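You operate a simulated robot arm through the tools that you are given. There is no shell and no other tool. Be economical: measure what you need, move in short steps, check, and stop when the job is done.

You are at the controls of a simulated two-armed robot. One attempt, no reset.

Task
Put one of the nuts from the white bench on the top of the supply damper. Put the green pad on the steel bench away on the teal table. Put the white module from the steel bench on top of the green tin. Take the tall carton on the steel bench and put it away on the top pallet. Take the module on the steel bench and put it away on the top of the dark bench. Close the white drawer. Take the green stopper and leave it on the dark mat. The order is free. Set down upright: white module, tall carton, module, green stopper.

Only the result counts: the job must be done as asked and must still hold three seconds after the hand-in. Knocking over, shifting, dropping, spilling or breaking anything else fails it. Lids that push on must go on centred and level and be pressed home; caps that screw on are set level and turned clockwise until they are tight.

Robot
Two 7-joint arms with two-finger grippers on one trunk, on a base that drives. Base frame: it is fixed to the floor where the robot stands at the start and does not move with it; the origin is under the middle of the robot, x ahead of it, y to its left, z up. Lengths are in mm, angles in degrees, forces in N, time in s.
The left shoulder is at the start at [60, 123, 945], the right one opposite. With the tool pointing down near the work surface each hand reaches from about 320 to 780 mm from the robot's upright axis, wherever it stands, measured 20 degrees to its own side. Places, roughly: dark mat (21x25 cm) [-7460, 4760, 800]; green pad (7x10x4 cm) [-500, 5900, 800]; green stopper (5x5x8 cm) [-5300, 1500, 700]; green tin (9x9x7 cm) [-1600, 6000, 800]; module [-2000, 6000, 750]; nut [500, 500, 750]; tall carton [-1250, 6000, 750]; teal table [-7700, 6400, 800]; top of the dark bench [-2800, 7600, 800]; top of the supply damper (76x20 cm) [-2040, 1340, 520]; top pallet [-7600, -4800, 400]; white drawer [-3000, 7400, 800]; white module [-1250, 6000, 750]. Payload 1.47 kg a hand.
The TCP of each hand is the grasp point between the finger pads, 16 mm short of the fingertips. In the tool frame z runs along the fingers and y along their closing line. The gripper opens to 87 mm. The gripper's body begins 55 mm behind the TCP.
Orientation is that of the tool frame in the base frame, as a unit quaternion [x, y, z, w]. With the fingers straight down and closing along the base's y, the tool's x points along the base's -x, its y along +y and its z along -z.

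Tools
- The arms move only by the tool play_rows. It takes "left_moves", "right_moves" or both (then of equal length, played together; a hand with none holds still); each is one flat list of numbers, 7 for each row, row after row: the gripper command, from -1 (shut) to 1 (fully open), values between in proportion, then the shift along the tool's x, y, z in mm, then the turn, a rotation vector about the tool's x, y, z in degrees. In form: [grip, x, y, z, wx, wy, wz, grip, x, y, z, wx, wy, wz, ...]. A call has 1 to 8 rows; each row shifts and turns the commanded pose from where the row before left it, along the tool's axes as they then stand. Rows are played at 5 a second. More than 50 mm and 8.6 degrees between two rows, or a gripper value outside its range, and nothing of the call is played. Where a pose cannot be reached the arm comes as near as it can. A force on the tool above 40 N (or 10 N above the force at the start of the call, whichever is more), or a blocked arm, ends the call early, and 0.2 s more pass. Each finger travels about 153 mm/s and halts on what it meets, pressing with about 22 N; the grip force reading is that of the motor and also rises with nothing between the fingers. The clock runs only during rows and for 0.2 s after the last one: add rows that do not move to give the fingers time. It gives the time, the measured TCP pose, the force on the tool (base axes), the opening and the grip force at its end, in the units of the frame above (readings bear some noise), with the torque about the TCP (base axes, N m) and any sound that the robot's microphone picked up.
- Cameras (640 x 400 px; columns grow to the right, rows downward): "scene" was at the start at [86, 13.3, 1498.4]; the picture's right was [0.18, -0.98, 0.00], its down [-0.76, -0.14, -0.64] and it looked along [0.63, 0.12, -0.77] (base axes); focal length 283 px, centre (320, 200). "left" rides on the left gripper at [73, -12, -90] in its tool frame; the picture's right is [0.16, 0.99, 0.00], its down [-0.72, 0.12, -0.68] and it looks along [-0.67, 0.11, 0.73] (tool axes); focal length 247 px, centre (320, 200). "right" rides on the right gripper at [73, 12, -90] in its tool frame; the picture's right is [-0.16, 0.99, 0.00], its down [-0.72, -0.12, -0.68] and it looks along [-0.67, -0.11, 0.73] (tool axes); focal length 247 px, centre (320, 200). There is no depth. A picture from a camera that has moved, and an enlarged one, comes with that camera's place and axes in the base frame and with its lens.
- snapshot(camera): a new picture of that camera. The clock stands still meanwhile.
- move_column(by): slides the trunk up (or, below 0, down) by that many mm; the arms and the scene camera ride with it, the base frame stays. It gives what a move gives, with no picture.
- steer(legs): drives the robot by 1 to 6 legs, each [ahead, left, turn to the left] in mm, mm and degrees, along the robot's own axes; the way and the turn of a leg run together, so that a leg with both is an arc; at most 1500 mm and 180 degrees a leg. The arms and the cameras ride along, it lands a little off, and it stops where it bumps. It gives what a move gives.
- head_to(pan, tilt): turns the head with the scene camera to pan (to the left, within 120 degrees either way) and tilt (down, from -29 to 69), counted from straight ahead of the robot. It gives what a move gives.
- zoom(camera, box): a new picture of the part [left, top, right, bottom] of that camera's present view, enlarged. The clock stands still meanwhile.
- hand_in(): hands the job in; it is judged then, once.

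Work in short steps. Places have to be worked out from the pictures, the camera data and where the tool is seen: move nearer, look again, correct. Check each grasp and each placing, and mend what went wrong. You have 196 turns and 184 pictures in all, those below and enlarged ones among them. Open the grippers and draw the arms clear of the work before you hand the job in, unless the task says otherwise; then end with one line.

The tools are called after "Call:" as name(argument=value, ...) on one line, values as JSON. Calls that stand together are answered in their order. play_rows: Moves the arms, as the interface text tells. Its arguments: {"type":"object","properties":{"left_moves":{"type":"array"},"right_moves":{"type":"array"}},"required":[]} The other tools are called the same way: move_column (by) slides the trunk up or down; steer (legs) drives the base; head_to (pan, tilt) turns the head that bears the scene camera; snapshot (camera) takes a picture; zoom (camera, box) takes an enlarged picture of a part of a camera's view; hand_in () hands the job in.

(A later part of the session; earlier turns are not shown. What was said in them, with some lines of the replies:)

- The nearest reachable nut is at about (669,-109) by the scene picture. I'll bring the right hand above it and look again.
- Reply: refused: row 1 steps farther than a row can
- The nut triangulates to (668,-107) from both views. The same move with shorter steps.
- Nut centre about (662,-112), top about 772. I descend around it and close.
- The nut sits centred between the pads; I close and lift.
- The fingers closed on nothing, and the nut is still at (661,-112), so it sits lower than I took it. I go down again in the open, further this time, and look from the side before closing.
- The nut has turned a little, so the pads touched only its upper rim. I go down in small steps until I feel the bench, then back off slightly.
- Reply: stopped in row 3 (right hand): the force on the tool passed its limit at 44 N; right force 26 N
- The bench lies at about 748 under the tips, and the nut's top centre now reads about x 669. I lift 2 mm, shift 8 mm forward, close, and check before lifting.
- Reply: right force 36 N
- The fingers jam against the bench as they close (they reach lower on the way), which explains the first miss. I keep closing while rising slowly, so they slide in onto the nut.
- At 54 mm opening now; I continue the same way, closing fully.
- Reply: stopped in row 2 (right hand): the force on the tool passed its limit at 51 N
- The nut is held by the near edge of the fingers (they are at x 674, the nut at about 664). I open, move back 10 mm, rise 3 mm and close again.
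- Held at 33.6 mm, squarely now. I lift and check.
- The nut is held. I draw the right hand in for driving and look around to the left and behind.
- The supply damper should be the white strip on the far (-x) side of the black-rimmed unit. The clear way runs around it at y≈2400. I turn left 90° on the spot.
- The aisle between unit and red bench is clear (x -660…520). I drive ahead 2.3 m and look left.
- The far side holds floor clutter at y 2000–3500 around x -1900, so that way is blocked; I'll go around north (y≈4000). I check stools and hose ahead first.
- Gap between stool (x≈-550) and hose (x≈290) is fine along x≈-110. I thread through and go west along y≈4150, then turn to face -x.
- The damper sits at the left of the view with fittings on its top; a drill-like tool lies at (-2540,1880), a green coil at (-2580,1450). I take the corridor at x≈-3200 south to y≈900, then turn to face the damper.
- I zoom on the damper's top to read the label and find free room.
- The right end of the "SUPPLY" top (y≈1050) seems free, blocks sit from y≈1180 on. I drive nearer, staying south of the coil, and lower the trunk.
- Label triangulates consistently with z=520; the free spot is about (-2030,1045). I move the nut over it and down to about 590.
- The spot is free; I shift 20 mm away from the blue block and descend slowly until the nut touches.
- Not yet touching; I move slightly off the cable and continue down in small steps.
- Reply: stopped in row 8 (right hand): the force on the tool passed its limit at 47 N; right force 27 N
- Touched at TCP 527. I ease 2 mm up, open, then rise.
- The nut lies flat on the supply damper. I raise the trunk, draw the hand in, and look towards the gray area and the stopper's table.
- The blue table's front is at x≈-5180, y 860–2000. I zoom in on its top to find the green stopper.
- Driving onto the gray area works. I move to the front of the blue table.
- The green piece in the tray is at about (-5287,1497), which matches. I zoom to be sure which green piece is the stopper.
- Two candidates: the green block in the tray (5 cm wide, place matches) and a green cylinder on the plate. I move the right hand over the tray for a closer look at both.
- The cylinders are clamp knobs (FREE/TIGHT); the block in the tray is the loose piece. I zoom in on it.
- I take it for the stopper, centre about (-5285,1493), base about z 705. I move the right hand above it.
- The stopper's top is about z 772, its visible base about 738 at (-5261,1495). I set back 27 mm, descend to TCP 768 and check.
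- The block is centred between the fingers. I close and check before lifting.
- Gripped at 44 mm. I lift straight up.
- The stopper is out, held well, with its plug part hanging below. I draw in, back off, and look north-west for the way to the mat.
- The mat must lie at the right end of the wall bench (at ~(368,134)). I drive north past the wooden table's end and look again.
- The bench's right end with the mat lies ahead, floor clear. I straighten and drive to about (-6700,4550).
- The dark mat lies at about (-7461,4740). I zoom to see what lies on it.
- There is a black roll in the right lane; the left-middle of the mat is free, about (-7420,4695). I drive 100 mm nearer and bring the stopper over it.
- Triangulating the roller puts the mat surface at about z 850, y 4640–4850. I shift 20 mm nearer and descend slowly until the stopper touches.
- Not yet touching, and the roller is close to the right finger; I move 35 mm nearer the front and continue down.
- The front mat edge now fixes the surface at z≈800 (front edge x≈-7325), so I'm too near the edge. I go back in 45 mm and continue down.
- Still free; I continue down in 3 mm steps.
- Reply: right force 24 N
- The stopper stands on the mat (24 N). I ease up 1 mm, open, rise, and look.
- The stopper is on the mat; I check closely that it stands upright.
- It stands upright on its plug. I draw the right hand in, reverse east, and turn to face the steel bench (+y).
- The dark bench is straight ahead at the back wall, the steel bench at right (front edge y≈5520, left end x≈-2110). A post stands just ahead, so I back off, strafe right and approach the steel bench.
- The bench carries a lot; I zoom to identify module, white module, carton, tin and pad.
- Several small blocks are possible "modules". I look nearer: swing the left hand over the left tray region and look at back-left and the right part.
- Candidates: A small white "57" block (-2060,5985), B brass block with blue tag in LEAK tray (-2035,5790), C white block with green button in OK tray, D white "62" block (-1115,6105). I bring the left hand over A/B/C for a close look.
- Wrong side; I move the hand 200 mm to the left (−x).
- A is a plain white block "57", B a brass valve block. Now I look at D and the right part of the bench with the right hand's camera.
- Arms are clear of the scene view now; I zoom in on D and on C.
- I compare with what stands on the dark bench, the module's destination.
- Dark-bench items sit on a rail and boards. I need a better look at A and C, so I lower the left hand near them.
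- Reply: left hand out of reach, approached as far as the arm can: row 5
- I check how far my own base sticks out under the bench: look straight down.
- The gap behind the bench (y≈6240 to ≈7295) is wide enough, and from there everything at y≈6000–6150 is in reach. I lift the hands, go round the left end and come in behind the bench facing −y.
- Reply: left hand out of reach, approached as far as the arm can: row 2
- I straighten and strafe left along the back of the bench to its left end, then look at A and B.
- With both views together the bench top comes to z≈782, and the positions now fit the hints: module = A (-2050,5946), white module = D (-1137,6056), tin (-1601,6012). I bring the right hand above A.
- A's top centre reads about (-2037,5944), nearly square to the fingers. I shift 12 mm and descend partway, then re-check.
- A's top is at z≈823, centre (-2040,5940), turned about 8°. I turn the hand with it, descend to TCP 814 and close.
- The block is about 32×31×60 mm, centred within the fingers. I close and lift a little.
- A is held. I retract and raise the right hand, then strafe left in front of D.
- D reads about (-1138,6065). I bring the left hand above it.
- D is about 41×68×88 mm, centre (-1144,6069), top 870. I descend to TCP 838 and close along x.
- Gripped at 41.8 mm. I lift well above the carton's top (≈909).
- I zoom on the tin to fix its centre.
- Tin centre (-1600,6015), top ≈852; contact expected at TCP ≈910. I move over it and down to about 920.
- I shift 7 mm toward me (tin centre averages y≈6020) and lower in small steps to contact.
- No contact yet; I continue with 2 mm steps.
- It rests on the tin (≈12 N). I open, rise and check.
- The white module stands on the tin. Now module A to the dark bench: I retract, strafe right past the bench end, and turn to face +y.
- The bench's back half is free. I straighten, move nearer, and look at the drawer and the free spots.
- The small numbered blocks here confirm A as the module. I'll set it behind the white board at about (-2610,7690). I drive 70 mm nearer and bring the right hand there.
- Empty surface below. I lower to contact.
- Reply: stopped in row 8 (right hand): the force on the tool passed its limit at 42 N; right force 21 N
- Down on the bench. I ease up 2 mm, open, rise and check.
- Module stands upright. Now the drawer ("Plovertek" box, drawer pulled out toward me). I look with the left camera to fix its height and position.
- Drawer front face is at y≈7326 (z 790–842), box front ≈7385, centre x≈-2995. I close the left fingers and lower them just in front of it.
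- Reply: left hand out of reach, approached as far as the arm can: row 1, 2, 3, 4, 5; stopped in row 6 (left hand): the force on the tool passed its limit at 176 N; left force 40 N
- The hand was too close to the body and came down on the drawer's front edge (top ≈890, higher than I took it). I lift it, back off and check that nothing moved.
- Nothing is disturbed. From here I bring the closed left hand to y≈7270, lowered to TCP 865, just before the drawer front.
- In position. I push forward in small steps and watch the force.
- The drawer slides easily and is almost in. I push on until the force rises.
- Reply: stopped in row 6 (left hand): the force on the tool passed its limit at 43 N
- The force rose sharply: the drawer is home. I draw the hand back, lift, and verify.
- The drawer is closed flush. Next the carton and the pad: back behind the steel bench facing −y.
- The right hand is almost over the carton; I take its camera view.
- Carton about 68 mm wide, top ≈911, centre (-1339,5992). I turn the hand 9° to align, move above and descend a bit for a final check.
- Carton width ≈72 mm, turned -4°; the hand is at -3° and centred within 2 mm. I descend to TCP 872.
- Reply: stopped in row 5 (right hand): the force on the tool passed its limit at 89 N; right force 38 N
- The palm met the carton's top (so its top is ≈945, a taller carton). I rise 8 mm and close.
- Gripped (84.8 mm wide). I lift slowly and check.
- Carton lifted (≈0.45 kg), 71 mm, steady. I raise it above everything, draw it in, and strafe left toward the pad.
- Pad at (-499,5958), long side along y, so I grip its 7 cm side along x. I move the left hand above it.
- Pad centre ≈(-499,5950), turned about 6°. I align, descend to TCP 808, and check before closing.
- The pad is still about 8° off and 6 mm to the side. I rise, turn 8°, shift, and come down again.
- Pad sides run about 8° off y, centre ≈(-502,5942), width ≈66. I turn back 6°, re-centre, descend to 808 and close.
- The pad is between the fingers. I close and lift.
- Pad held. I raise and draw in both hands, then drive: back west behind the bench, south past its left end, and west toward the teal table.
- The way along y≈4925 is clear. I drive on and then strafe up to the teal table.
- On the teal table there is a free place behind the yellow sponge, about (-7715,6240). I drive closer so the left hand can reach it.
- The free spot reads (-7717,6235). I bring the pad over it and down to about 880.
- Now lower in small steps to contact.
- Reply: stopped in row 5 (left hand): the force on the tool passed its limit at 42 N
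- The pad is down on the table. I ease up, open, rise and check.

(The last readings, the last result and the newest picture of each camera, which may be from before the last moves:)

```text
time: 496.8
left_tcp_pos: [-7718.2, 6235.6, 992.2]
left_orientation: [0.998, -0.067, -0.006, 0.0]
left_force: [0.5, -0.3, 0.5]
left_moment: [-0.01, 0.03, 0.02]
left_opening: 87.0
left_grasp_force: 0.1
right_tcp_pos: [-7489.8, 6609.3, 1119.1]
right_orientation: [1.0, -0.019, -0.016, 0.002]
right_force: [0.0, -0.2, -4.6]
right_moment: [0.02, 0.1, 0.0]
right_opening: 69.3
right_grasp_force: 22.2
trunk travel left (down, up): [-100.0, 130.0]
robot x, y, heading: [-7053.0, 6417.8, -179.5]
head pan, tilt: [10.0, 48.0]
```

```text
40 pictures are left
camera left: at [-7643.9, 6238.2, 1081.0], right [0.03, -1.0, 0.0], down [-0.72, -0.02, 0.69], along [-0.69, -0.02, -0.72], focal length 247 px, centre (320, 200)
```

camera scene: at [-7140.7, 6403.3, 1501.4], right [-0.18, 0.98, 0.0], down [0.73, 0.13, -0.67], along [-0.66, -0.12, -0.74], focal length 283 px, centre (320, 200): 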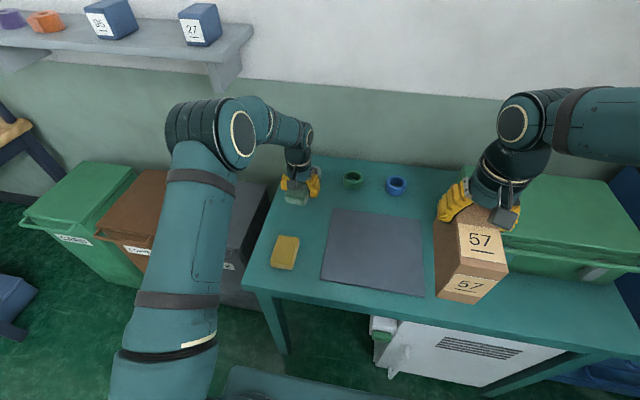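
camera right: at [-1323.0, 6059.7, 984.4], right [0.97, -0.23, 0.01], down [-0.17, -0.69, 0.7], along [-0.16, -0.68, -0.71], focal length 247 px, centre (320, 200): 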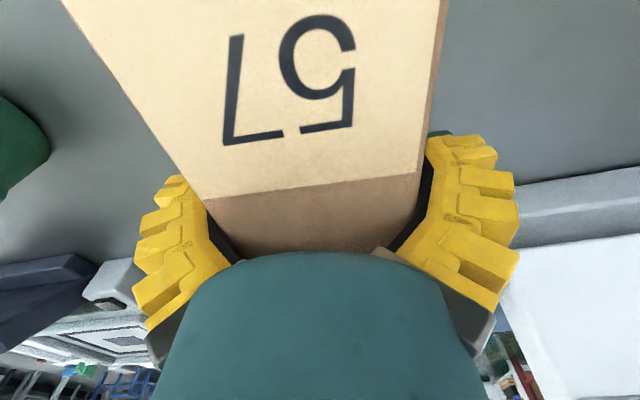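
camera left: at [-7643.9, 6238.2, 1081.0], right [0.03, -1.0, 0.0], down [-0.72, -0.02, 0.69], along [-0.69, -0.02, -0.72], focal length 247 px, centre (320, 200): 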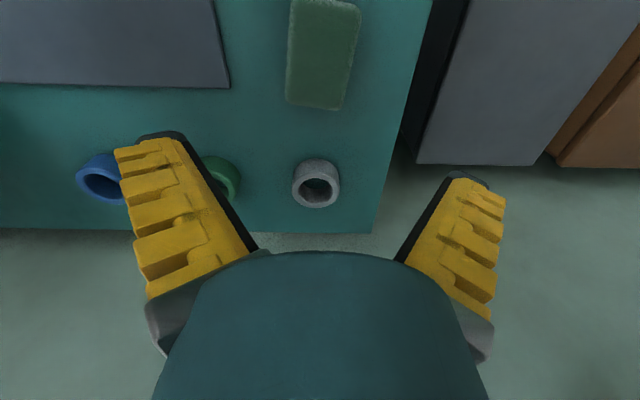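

The pad lies on the teal table. Last: the carton to the top pallet at (-7600,-4800). I draw in the left hand and drive back to the corridor at x≈-3200.

Call:
play_rows(left_moves=[1, 45, 0, 0, 0, 0, 0, 1, 45, 0, -10, 0, 0, 0, 1, 45, 0, -10, 0, 0, 0, 1, 45, 10, -10, 0, 0, 0, 1, 45, 20, 0, 0, 0, 0])

Call:
steer(legs=[[-450, 0, 0], [0, 1480, 0], [-1500, 0, 0], [-1500, 0, 0], [-320, 0, 0], [0, 0, 90]])

Call:
head_to(pan=0, tilt=20)

Call:
snapshot(camera="scene")

```text
time: 498.0
left_tcp_pos: [-7496.4, 6176.1, 1017.8]
left_orientation: [0.998, -0.066, -0.008, 0.0]
left_force: [0.2, -0.2, 0.2]
left_moment: [0.01, 0.0, 0.01]
left_opening: 87.1
left_grasp_force: 0.0
right_tcp_pos: [-7488.9, 6607.3, 1118.8]
right_orientation: [1.0, -0.019, -0.015, 0.002]
right_force: [0.4, 0.5, -3.3]
right_moment: [0.03, 0.11, -0.02]
right_opening: 69.2
right_grasp_force: 22.2
trunk travel left (down, up): [-100.0, 130.0]
robot x, y, heading: [-7052.3, 6419.6, -179.8]
head pan, tilt: [10.0, 48.0]
```

```text
time: 533.4
left_tcp_pos: [-2995.8, 4478.4, 1016.3]
left_orientation: [0.749, 0.662, -0.004, 0.005]
left_force: [0.0, 0.5, -0.5]
left_moment: [0.0, 0.01, -0.01]
left_opening: 87.1
left_grasp_force: 0.0
right_tcp_pos: [-3427.4, 4484.1, 1118.9]
right_orientation: [0.717, 0.697, -0.009, 0.012]
right_force: [0.4, -0.2, -3.9]
right_moment: [-0.03, 0.0, 0.01]
right_opening: 68.9
right_grasp_force: 21.7
trunk travel left (down, up): [-100.0, 130.0]
robot x, y, heading: [-3244.7, 4921.6, -89.1]
head pan, tilt: [10.0, 48.0]
```

```text
time: 534.3
left_tcp_pos: [-2995.1, 4479.9, 1017.5]
left_orientation: [0.749, 0.662, -0.004, 0.005]
left_force: [-0.1, -0.1, 0.6]
left_moment: [-0.02, -0.02, -0.01]
left_opening: 87.2
left_grasp_force: 0.1
right_tcp_pos: [-3426.9, 4483.6, 1117.8]
right_orientation: [0.716, 0.697, -0.009, 0.012]
right_force: [-0.1, 0.2, -4.3]
right_moment: [-0.1, -0.05, -0.01]
right_opening: 68.9
right_grasp_force: 22.2
trunk travel left (down, up): [-100.0, 130.0]
robot x, y, heading: [-3241.0, 4919.7, -88.9]
head pan, tilt: [0.0, 20.0]
```

```text
39 pictures are left
camera scene: at [-3239.5, 4816.8, 1544.1], right [-1.0, -0.02, 0.0], down [-0.01, 0.34, -0.94], along [0.02, -0.94, -0.34], focal length 283 px, centre (320, 200)
```

scene: 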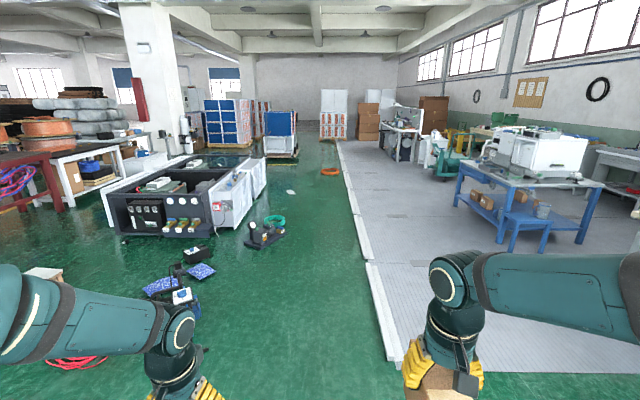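

The pallet lies far south-west, beyond the gray area. I drive down the corridor, sidestep onto the gray floor before the orange coil, and continue south.

Call:
steer(legs=[[1500, 0, -0.9], [1500, 0, 0], [1500, 0, 0], [0, -850, 0], [1500, 0, 0], [1000, 0, 0]])

Call:
head_to(pan=-35, tilt=20)

Call:
snapshot(camera="scene")

```text
time: 575.0
left_tcp_pos: [-3584.2, -2554.9, 1017.9]
left_orientation: [0.742, 0.671, -0.004, 0.005]
left_force: [-0.4, -0.2, 0.9]
left_moment: [-0.01, 0.04, 0.0]
left_opening: 86.8
left_grasp_force: 0.0
right_tcp_pos: [-4015.8, -2562.5, 1117.4]
right_orientation: [0.708, 0.706, -0.009, 0.012]
right_force: [-0.3, -1.1, -5.2]
right_moment: [-0.08, 0.02, 0.02]
right_opening: 68.5
right_grasp_force: 21.6
trunk travel left (down, up): [-100.0, 130.0]
robot x, y, heading: [-3839.3, -2121.4, -87.4]
head pan, tilt: [0.0, 20.0]
```

```text
time: 576.0
left_tcp_pos: [-3583.3, -2553.9, 1018.1]
left_orientation: [0.741, 0.671, -0.004, 0.005]
left_force: [0.6, -0.9, -0.2]
left_moment: [0.0, 0.03, -0.01]
left_opening: 86.8
left_grasp_force: 0.0
right_tcp_pos: [-4016.0, -2561.6, 1118.4]
right_orientation: [0.708, 0.706, -0.009, 0.012]
right_force: [0.0, 0.0, -3.9]
right_moment: [-0.07, -0.02, -0.04]
right_opening: 68.4
right_grasp_force: 21.4
trunk travel left (down, up): [-100.0, 130.0]
robot x, y, heading: [-3840.1, -2122.8, -87.5]
head pan, tilt: [-35.0, 20.0]
```

```text
38 pictures are left
camera scene: at [-3889.2, -2208.9, 1544.2], right [-0.84, 0.54, 0.0], down [0.18, 0.29, -0.94], along [-0.51, -0.79, -0.34], focal length 283 px, centre (320, 200)
```

scene: 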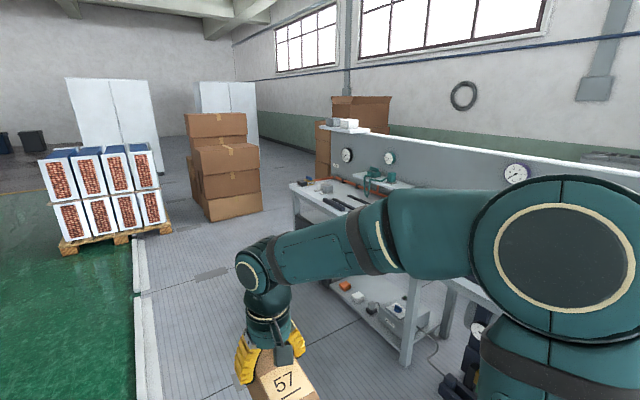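

The pallet is hidden behind the partition desk; the gap between its south end (y≈-3900) and the carton stack (y≈-5500) leads west. I go south to y≈-4500, turn west and look.

Call:
steer(legs=[[1500, 0, -2.5], [850, 0, 0], [0, 0, -90]])

Call:
head_to(pan=0, tilt=22)

Call:
snapshot(camera="scene")

```text
time: 591.5
left_tcp_pos: [-4180.2, -4743.3, 1017.8]
left_orientation: [0.999, -0.049, -0.006, 0.0]
left_force: [-0.2, -0.1, -0.5]
left_moment: [0.03, 0.02, 0.02]
left_opening: 86.8
left_grasp_force: 0.1
right_tcp_pos: [-4187.5, -4311.5, 1118.2]
right_orientation: [1.0, -0.001, -0.015, 0.002]
right_force: [0.7, 0.1, -2.9]
right_moment: [0.01, 0.12, 0.05]
right_opening: 67.6
right_grasp_force: 22.3
trunk travel left (down, up): [-100.0, 130.0]
robot x, y, heading: [-3745.1, -4485.0, -177.5]
head pan, tilt: [-35.0, 20.0]
```

```text
time: 592.5
left_tcp_pos: [-4181.0, -4744.0, 1017.8]
left_orientation: [0.999, -0.048, -0.006, 0.001]
left_force: [0.6, 0.2, 0.4]
left_moment: [0.0, 0.02, 0.0]
left_opening: 87.2
left_grasp_force: 0.1
right_tcp_pos: [-4187.0, -4311.4, 1118.6]
right_orientation: [1.0, -0.001, -0.015, 0.002]
right_force: [-1.1, 0.0, -4.8]
right_moment: [-0.03, 0.07, 0.03]
right_opening: 68.2
right_grasp_force: 21.8
trunk travel left (down, up): [-100.0, 130.0]
robot x, y, heading: [-3742.6, -4484.3, -177.5]
head pan, tilt: [0.0, 22.0]
```

```text
37 pictures are left
camera scene: at [-3847.9, -4490.9, 1541.0], right [-0.04, 1.0, 0.0], down [0.37, 0.02, -0.93], along [-0.93, -0.04, -0.37], focal length 283 px, centre (320, 200)
```

scene: 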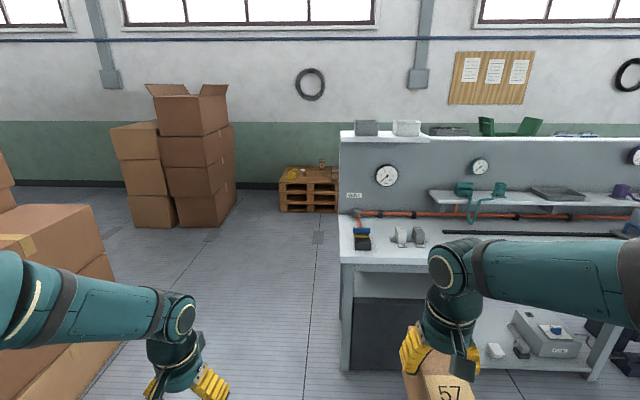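

The pallet stack stands ahead at the wall, as expected. I drive along y≈-4950 to about x=-6450 and look again.

Call:
steer(legs=[[0, 460, -2.5], [1500, 0, 0], [1150, 0, 0]])

Call:
head_to(pan=0, tilt=42)

Call:
snapshot(camera="scene")

```text
time: 609.5
left_tcp_pos: [-6802.9, -5187.5, 1017.5]
left_orientation: [0.997, -0.072, -0.006, 0.0]
left_force: [0.1, -0.2, -0.4]
left_moment: [-0.01, -0.01, -0.02]
left_opening: 87.1
left_grasp_force: 0.1
right_tcp_pos: [-6788.1, -4756.0, 1118.4]
right_orientation: [1.0, -0.023, -0.015, 0.001]
right_force: [0.7, 0.0, -4.0]
right_moment: [0.0, 0.07, 0.0]
right_opening: 67.0
right_grasp_force: 21.7
trunk travel left (down, up): [-100.0, 130.0]
robot x, y, heading: [-6355.9, -4951.1, 179.9]
head pan, tilt: [0.0, 22.0]
```

```text
time: 610.3
left_tcp_pos: [-6803.4, -5187.1, 1016.9]
left_orientation: [0.997, -0.072, -0.006, 0.0]
left_force: [0.0, -0.5, 0.3]
left_moment: [-0.01, 0.05, 0.01]
left_opening: 87.4
left_grasp_force: 0.1
right_tcp_pos: [-6789.3, -4755.8, 1117.5]
right_orientation: [1.0, -0.024, -0.014, 0.002]
right_force: [0.6, 0.2, -4.4]
right_moment: [0.0, 0.08, 0.01]
right_opening: 67.1
right_grasp_force: 21.8
trunk travel left (down, up): [-100.0, 130.0]
robot x, y, heading: [-6354.0, -4951.4, 180.0]
head pan, tilt: [0.0, 42.0]
```

```text
36 pictures are left
camera scene: at [-6449.4, -4951.4, 1509.9], right [0.0, 1.0, 0.0], down [0.67, 0.0, -0.74], along [-0.74, 0.0, -0.67], focal length 283 px, centre (320, 200)
```

scene: 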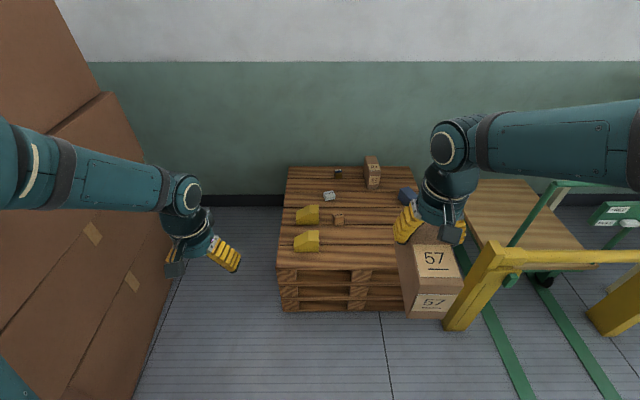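

Pallet top spans x -7200…-8000, y -5150…-4320 at z≈400; the front right part is free at about (-7340,-4700). I drive 380 mm closer and lower the trunk.

Call:
steer(legs=[[380, 0, 0]])

Call:
move_column(by=-100)

Call:
head_to(pan=-5, tilt=52)

Call:
snapshot(camera="scene")

```text
time: 612.7
left_tcp_pos: [-7177.2, -5188.4, 1017.2]
left_orientation: [0.998, -0.07, -0.007, 0.0]
left_force: [0.1, -0.5, 0.0]
left_moment: [0.01, 0.0, 0.0]
left_opening: 87.2
left_grasp_force: 0.0
right_tcp_pos: [-7166.0, -4755.5, 1117.4]
right_orientation: [1.0, -0.023, -0.015, 0.001]
right_force: [0.4, 0.1, -5.1]
right_moment: [-0.03, 0.05, -0.01]
right_opening: 66.7
right_grasp_force: 21.7
trunk travel left (down, up): [-100.0, 130.0]
robot x, y, heading: [-6730.3, -4952.2, 179.9]
head pan, tilt: [0.0, 42.0]
```

```text
time: 614.0
left_tcp_pos: [-7176.9, -5187.0, 918.5]
left_orientation: [0.997, -0.071, -0.007, -0.001]
left_force: [-0.5, 0.3, -0.6]
left_moment: [-0.02, -0.02, -0.03]
left_opening: 86.9
left_grasp_force: 0.1
right_tcp_pos: [-7164.7, -4755.2, 1018.5]
right_orientation: [1.0, -0.024, -0.015, 0.002]
right_force: [0.3, -0.1, -4.3]
right_moment: [-0.02, 0.06, 0.0]
right_opening: 66.8
right_grasp_force: 22.4
trunk travel left (down, up): [0.0, 230.0]
robot x, y, heading: [-6733.1, -4949.4, 179.7]
head pan, tilt: [0.0, 42.0]
```

```text
time: 614.7
left_tcp_pos: [-7176.3, -5188.3, 917.4]
left_orientation: [0.997, -0.071, -0.006, 0.0]
left_force: [-0.6, -0.5, -0.9]
left_moment: [-0.01, -0.02, -0.02]
left_opening: 86.7
left_grasp_force: 0.1
right_tcp_pos: [-7164.9, -4755.8, 1018.7]
right_orientation: [1.0, -0.023, -0.015, 0.002]
right_force: [-0.6, -0.1, -3.9]
right_moment: [-0.02, 0.11, -0.01]
right_opening: 66.5
right_grasp_force: 22.1
trunk travel left (down, up): [0.0, 230.0]
robot x, y, heading: [-6734.1, -4948.9, 179.9]
head pan, tilt: [-5.0, 52.0]
```

```text
35 pictures are left
camera scene: at [-6815.4, -4943.9, 1396.0], right [0.09, 1.0, 0.0], down [0.78, -0.07, -0.62], along [-0.61, 0.05, -0.79], focal length 283 px, centre (320, 200)
```

scene: 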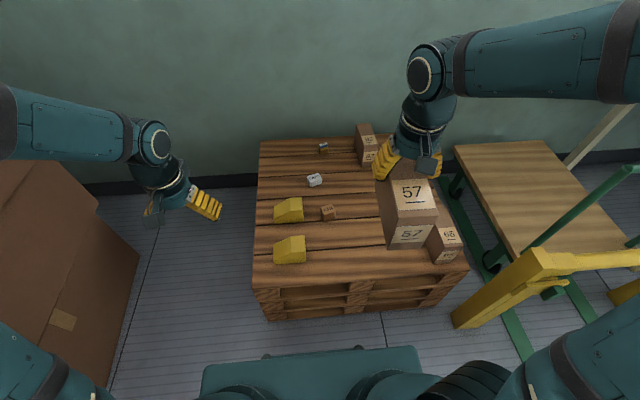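

Another small carton stands on the front right corner (y≈-4430); the gap at (-7345,-4730) is free. I move over it and start down.

Call:
play_rows(right_moves=[-1, -36, -4, 20, 0, 0, 0, -1, -36, -4, 30, 0, 0, 0, -1, -36, -4, 30, 0, 0, 0, -1, -36, -3, 30, 0, 0, 0, -1, -36, -3, 30, 0, 0, 0, -1, 0, 0, 48, 0, 0, 0, -1, 0, 0, 48, 0, 0, 0, -1, 0, 0, 48, 0, 0, 0])

Call:
snapshot(camera="scene")

Call:
snapshot(camera="right")

```text
time: 616.5
left_tcp_pos: [-7178.1, -5187.3, 918.2]
left_orientation: [0.997, -0.071, -0.007, 0.0]
left_force: [0.1, 0.5, -1.2]
left_moment: [0.03, 0.04, 0.0]
left_opening: 86.8
left_grasp_force: 0.0
right_tcp_pos: [-7353.3, -4730.1, 738.7]
right_orientation: [1.0, -0.024, -0.016, 0.002]
right_force: [0.8, 0.8, -4.5]
right_moment: [0.0, 0.06, -0.02]
right_opening: 67.3
right_grasp_force: 22.0
trunk travel left (down, up): [0.0, 230.0]
robot x, y, heading: [-6732.6, -4946.3, 179.9]
head pan, tilt: [-5.0, 52.0]
```

```text
34 pictures are left
camera scene: at [-6816.1, -4943.8, 1395.9], right [0.09, 1.0, 0.0], down [0.79, -0.07, -0.61], along [-0.61, 0.05, -0.79], focal length 283 px, centre (320, 200)
```

scene: 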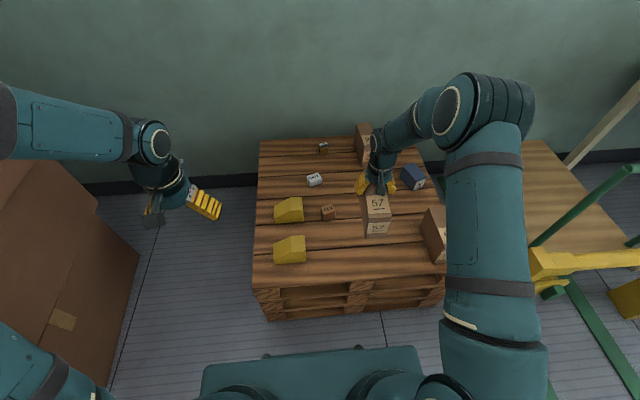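

```text
33 pictures are left
camera right: at [-7278.1, -4743.4, 825.9], right [-0.2, -0.98, 0.01], down [-0.7, 0.15, 0.7], along [-0.69, 0.14, -0.71], focal length 247 px, centre (320, 200)
```

right: 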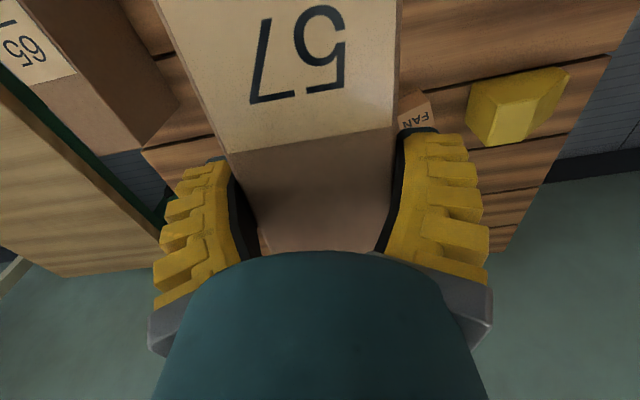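

Clear all round. I descend further, slowly at the end.

Call:
play_rows(right_moves=[-1, 5, 0, 45, 0, 0, 0, -1, 5, 0, 45, 0, 0, 0, -1, 0, 0, 45, 0, 0, 0, -1, 0, 0, 40, 0, 0, 0, -1, 0, 0, 6, 0, 0, 0, -1, 0, 0, 6, 0, 0, 0, -1, 0, 0, 6, 0, 0, 0])

Call:
zoom(camera="scene", box=[240, 120, 480, 320])

```text
time: 618.1
left_tcp_pos: [-7176.9, -5188.3, 917.8]
left_orientation: [0.997, -0.071, -0.007, 0.0]
left_force: [-1.0, 0.3, 0.6]
left_moment: [-0.01, 0.0, 0.0]
left_opening: 87.0
left_grasp_force: 0.1
right_tcp_pos: [-7347.7, -4730.4, 547.1]
right_orientation: [1.0, -0.023, -0.017, 0.002]
right_force: [-4.3, 3.5, 5.4]
right_moment: [0.06, -0.42, 0.17]
right_opening: 68.1
right_grasp_force: 21.9
trunk travel left (down, up): [0.0, 230.0]
robot x, y, heading: [-6733.7, -4950.7, 179.7]
head pan, tilt: [-5.0, 52.0]
```

```text
2.00 times, centred on (360, 220) of scene
camera zoom: at [-6814.9, -4943.9, 1396.2], right [0.09, 1.0, 0.0], down [0.78, -0.07, -0.62], along [-0.61, 0.06, -0.79], focal length 566 px, centre (240, 160)
```

zoom: 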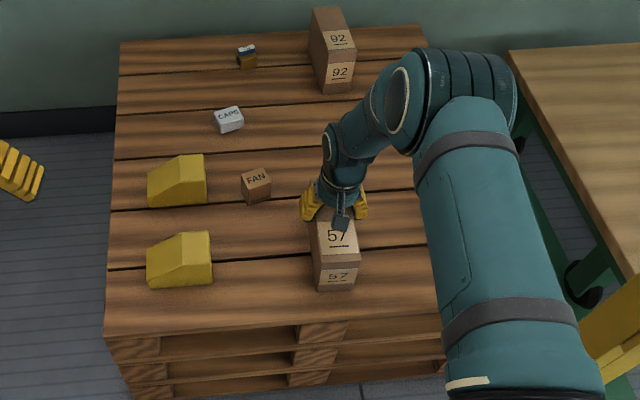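

Contact begins at TCP 547. I settle it with 2 mm steps.

Call:
play_rows(right_moves=[-1, 0, 0, 2, 0, 0, 0, -1, 0, 0, 2, 0, 0, 0, -1, 0, 0, 2, 0, 0, 0, -1, 0, 0, 0, 0, 0, 0])

Call:
zoom(camera="scene", box=[360, 200, 440, 280])

```text
time: 619.1
left_tcp_pos: [-7177.4, -5188.0, 917.6]
left_orientation: [0.997, -0.07, -0.007, 0.0]
left_force: [0.3, -1.0, -0.6]
left_moment: [0.02, 0.0, -0.01]
left_opening: 87.2
left_grasp_force: 0.0
right_tcp_pos: [-7346.9, -4730.8, 541.3]
right_orientation: [1.0, -0.024, -0.016, 0.001]
right_force: [-4.1, 2.5, 6.4]
right_moment: [-0.13, -0.45, 0.04]
right_opening: 68.9
right_grasp_force: 21.8
trunk travel left (down, up): [0.0, 230.0]
robot x, y, heading: [-6733.2, -4951.1, 180.0]
head pan, tilt: [-5.0, 52.0]
```

```text
5.00 times, centred on (400, 240) of scene
camera zoom: at [-6814.9, -4944.0, 1396.0], right [0.09, 1.0, 0.0], down [0.78, -0.07, -0.62], along [-0.61, 0.05, -0.79], focal length 1415 px, centre (-80, 0)
```

zoom: 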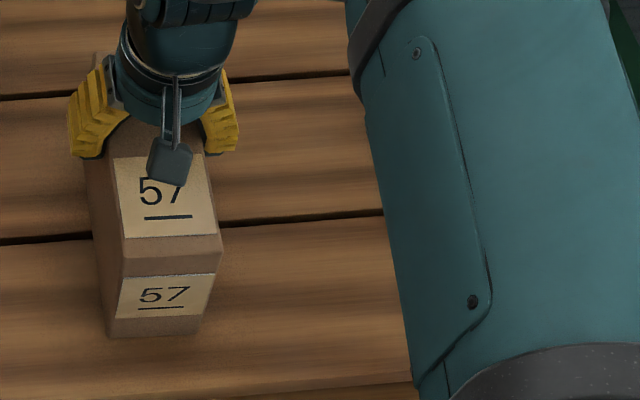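

Call:
play_rows(right_moves=[-1, 0, 0, 3, 0, 0, 0, -1, 0, 0, 3, 0, 0, 0, -1, 0, 0, 3, 0, 0, 0, -1, 0, 0, 0, 0, 0, 0])

Call:
snapshot(camera="right")

```text
time: 620.1
left_tcp_pos: [-7175.6, -5186.5, 917.2]
left_orientation: [0.997, -0.07, -0.008, 0.0]
left_force: [-0.8, -0.4, -0.2]
left_moment: [0.01, -0.02, -0.01]
left_opening: 86.9
left_grasp_force: 0.0
right_tcp_pos: [-7347.7, -4729.2, 533.7]
right_orientation: [1.0, -0.024, -0.017, 0.001]
right_force: [2.1, 9.2, 25.3]
right_moment: [0.18, -0.12, 0.02]
right_opening: 71.4
right_grasp_force: 21.9
trunk travel left (down, up): [0.0, 230.0]
robot x, y, heading: [-6728.5, -4952.4, 179.9]
head pan, tilt: [-5.0, 52.0]
```

```text
30 pictures are left
camera right: at [-7273.0, -4743.6, 620.9], right [-0.2, -0.98, 0.01], down [-0.69, 0.15, 0.7], along [-0.69, 0.14, -0.71], focal length 247 px, centre (320, 200)
```

right: 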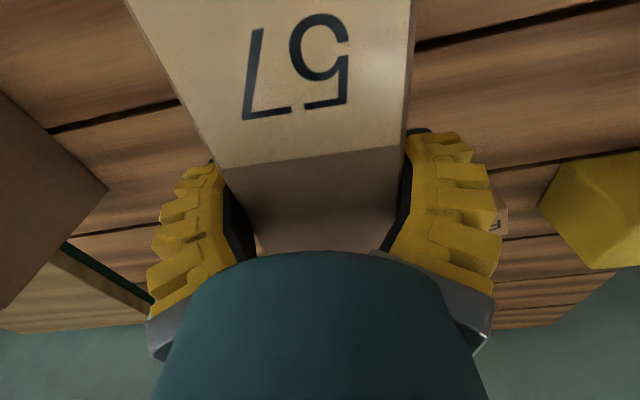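

Seated flat (25 N, little moment). I open and rise straight up.

Call:
play_rows(right_moves=[0.8, 0, 0, -1, 0, 0, 0, 1, 0, 0, 0, 0, 0, 0, 1, 0, 0, 0, 0, 0, 0, 1, 0, 0, -15, 0, 0, 0, 1, 0, 0, -25, 0, 0, 0, 1, 0, 0, -40, 0, 0, 0, 1, 0, 0, -45, 0, 0, 0, 1, 0, 0, -45, 0, 0, 0])

Call:
snapshot(camera="right")

Call:
zoom(camera="scene", box=[240, 120, 480, 320])

```text
time: 621.9
left_tcp_pos: [-7175.8, -5188.0, 917.9]
left_orientation: [0.998, -0.069, -0.006, 0.0]
left_force: [0.9, 0.5, 0.5]
left_moment: [0.02, 0.02, 0.0]
left_opening: 87.0
left_grasp_force: 0.0
right_tcp_pos: [-7345.6, -4729.9, 703.3]
right_orientation: [1.0, -0.024, -0.015, 0.0]
right_force: [0.2, 1.1, -0.5]
right_moment: [0.02, 0.0, 0.01]
right_opening: 86.9
right_grasp_force: 0.1
trunk travel left (down, up): [0.0, 230.0]
robot x, y, heading: [-6732.3, -4949.0, 179.9]
head pan, tilt: [-5.0, 52.0]
```

```text
29 pictures are left
camera right: at [-7270.8, -4743.1, 790.8], right [-0.2, -0.98, 0.01], down [-0.7, 0.15, 0.7], along [-0.69, 0.14, -0.71], focal length 247 px, centre (320, 200)
```

right: 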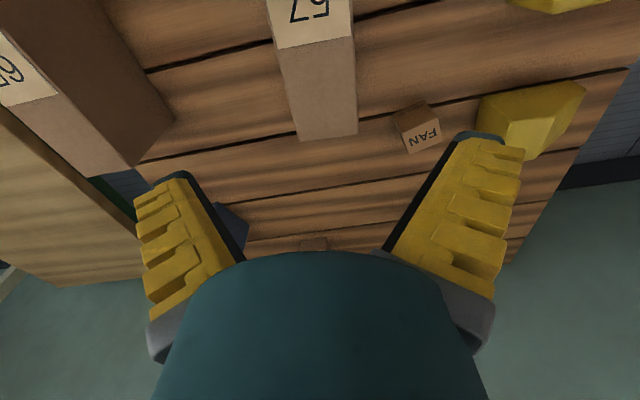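

```text
2.00 times, centred on (360, 220) of scene
camera zoom: at [-6814.6, -4944.1, 1396.1], right [0.09, 1.0, 0.0], down [0.78, -0.07, -0.62], along [-0.61, 0.05, -0.79], focal length 566 px, centre (240, 160)
```

zoom: 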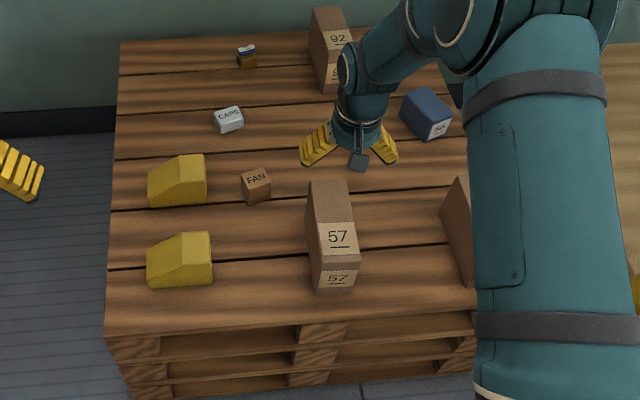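

The carton stands upright on the top pallet. I draw both arms clear, raise the trunk, and back off.

Call:
play_rows(right_moves=[1, 0, 0, -45, 0, 0, 0, 1, 0, 0, -45, 0, 0, 0, 1, 0, 0, -45, 0, 0, 0, 1, 45, 0, 0, 0, 0, 0, 1, 45, 0, 0, 0, 0, 0, 1, 45, 0, 0, 0, 0, 0, 1, 40, 0, 0, 0, 0, 0])

Call:
steer(legs=[[-400, 0, 0]])

Call:
snapshot(camera="scene")

```text
time: 623.5
left_tcp_pos: [-7175.2, -5186.8, 917.0]
left_orientation: [0.998, -0.07, -0.006, 0.001]
left_force: [0.2, -0.6, 0.8]
left_moment: [0.02, -0.02, 0.0]
left_opening: 87.0
left_grasp_force: 0.0
right_tcp_pos: [-7163.1, -4737.2, 831.1]
right_orientation: [1.0, -0.023, -0.016, 0.001]
right_force: [0.1, -0.2, 0.3]
right_moment: [0.0, 0.01, -0.01]
right_opening: 87.1
right_grasp_force: 0.0
trunk travel left (down, up): [0.0, 230.0]
robot x, y, heading: [-6731.6, -4953.2, 179.9]
head pan, tilt: [-5.0, 52.0]
```

```text
time: 626.0
left_tcp_pos: [-6780.4, -5186.6, 917.6]
left_orientation: [0.997, -0.074, -0.007, -0.001]
left_force: [-0.7, -0.1, 0.1]
left_moment: [-0.03, 0.03, -0.01]
left_opening: 86.8
left_grasp_force: 0.0
right_tcp_pos: [-6764.4, -4737.2, 830.7]
right_orientation: [1.0, -0.026, -0.016, 0.001]
right_force: [0.8, 0.4, 0.3]
right_moment: [0.01, 0.0, -0.01]
right_opening: 87.1
right_grasp_force: 0.0
trunk travel left (down, up): [0.0, 230.0]
robot x, y, heading: [-6330.4, -4950.1, 179.6]
head pan, tilt: [-5.0, 52.0]
```

```text
27 pictures are left
camera scene: at [-6416.7, -4945.5, 1396.1], right [0.1, 1.0, 0.0], down [0.78, -0.08, -0.62], along [-0.61, 0.06, -0.79], focal length 283 px, centre (320, 200)
```

scene: 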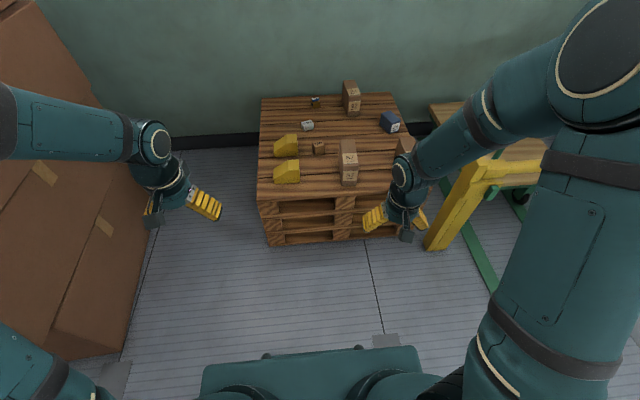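

All seven placings were checked in pictures, both grippers are open and the arms are clear, so I hand the job in.

Call:
hand_in()

```text
The job is handed in.
```

I did all seven tasks, checked each with the cameras and handed the job in. The "module" is my best match: the white "57" block nearest your rough position, since several small blocks on the steel bench could fit. While reaching for the drawer, the left hand came down on its front edge (176 N). Nothing looked moved afterwards and the drawer closed fully.
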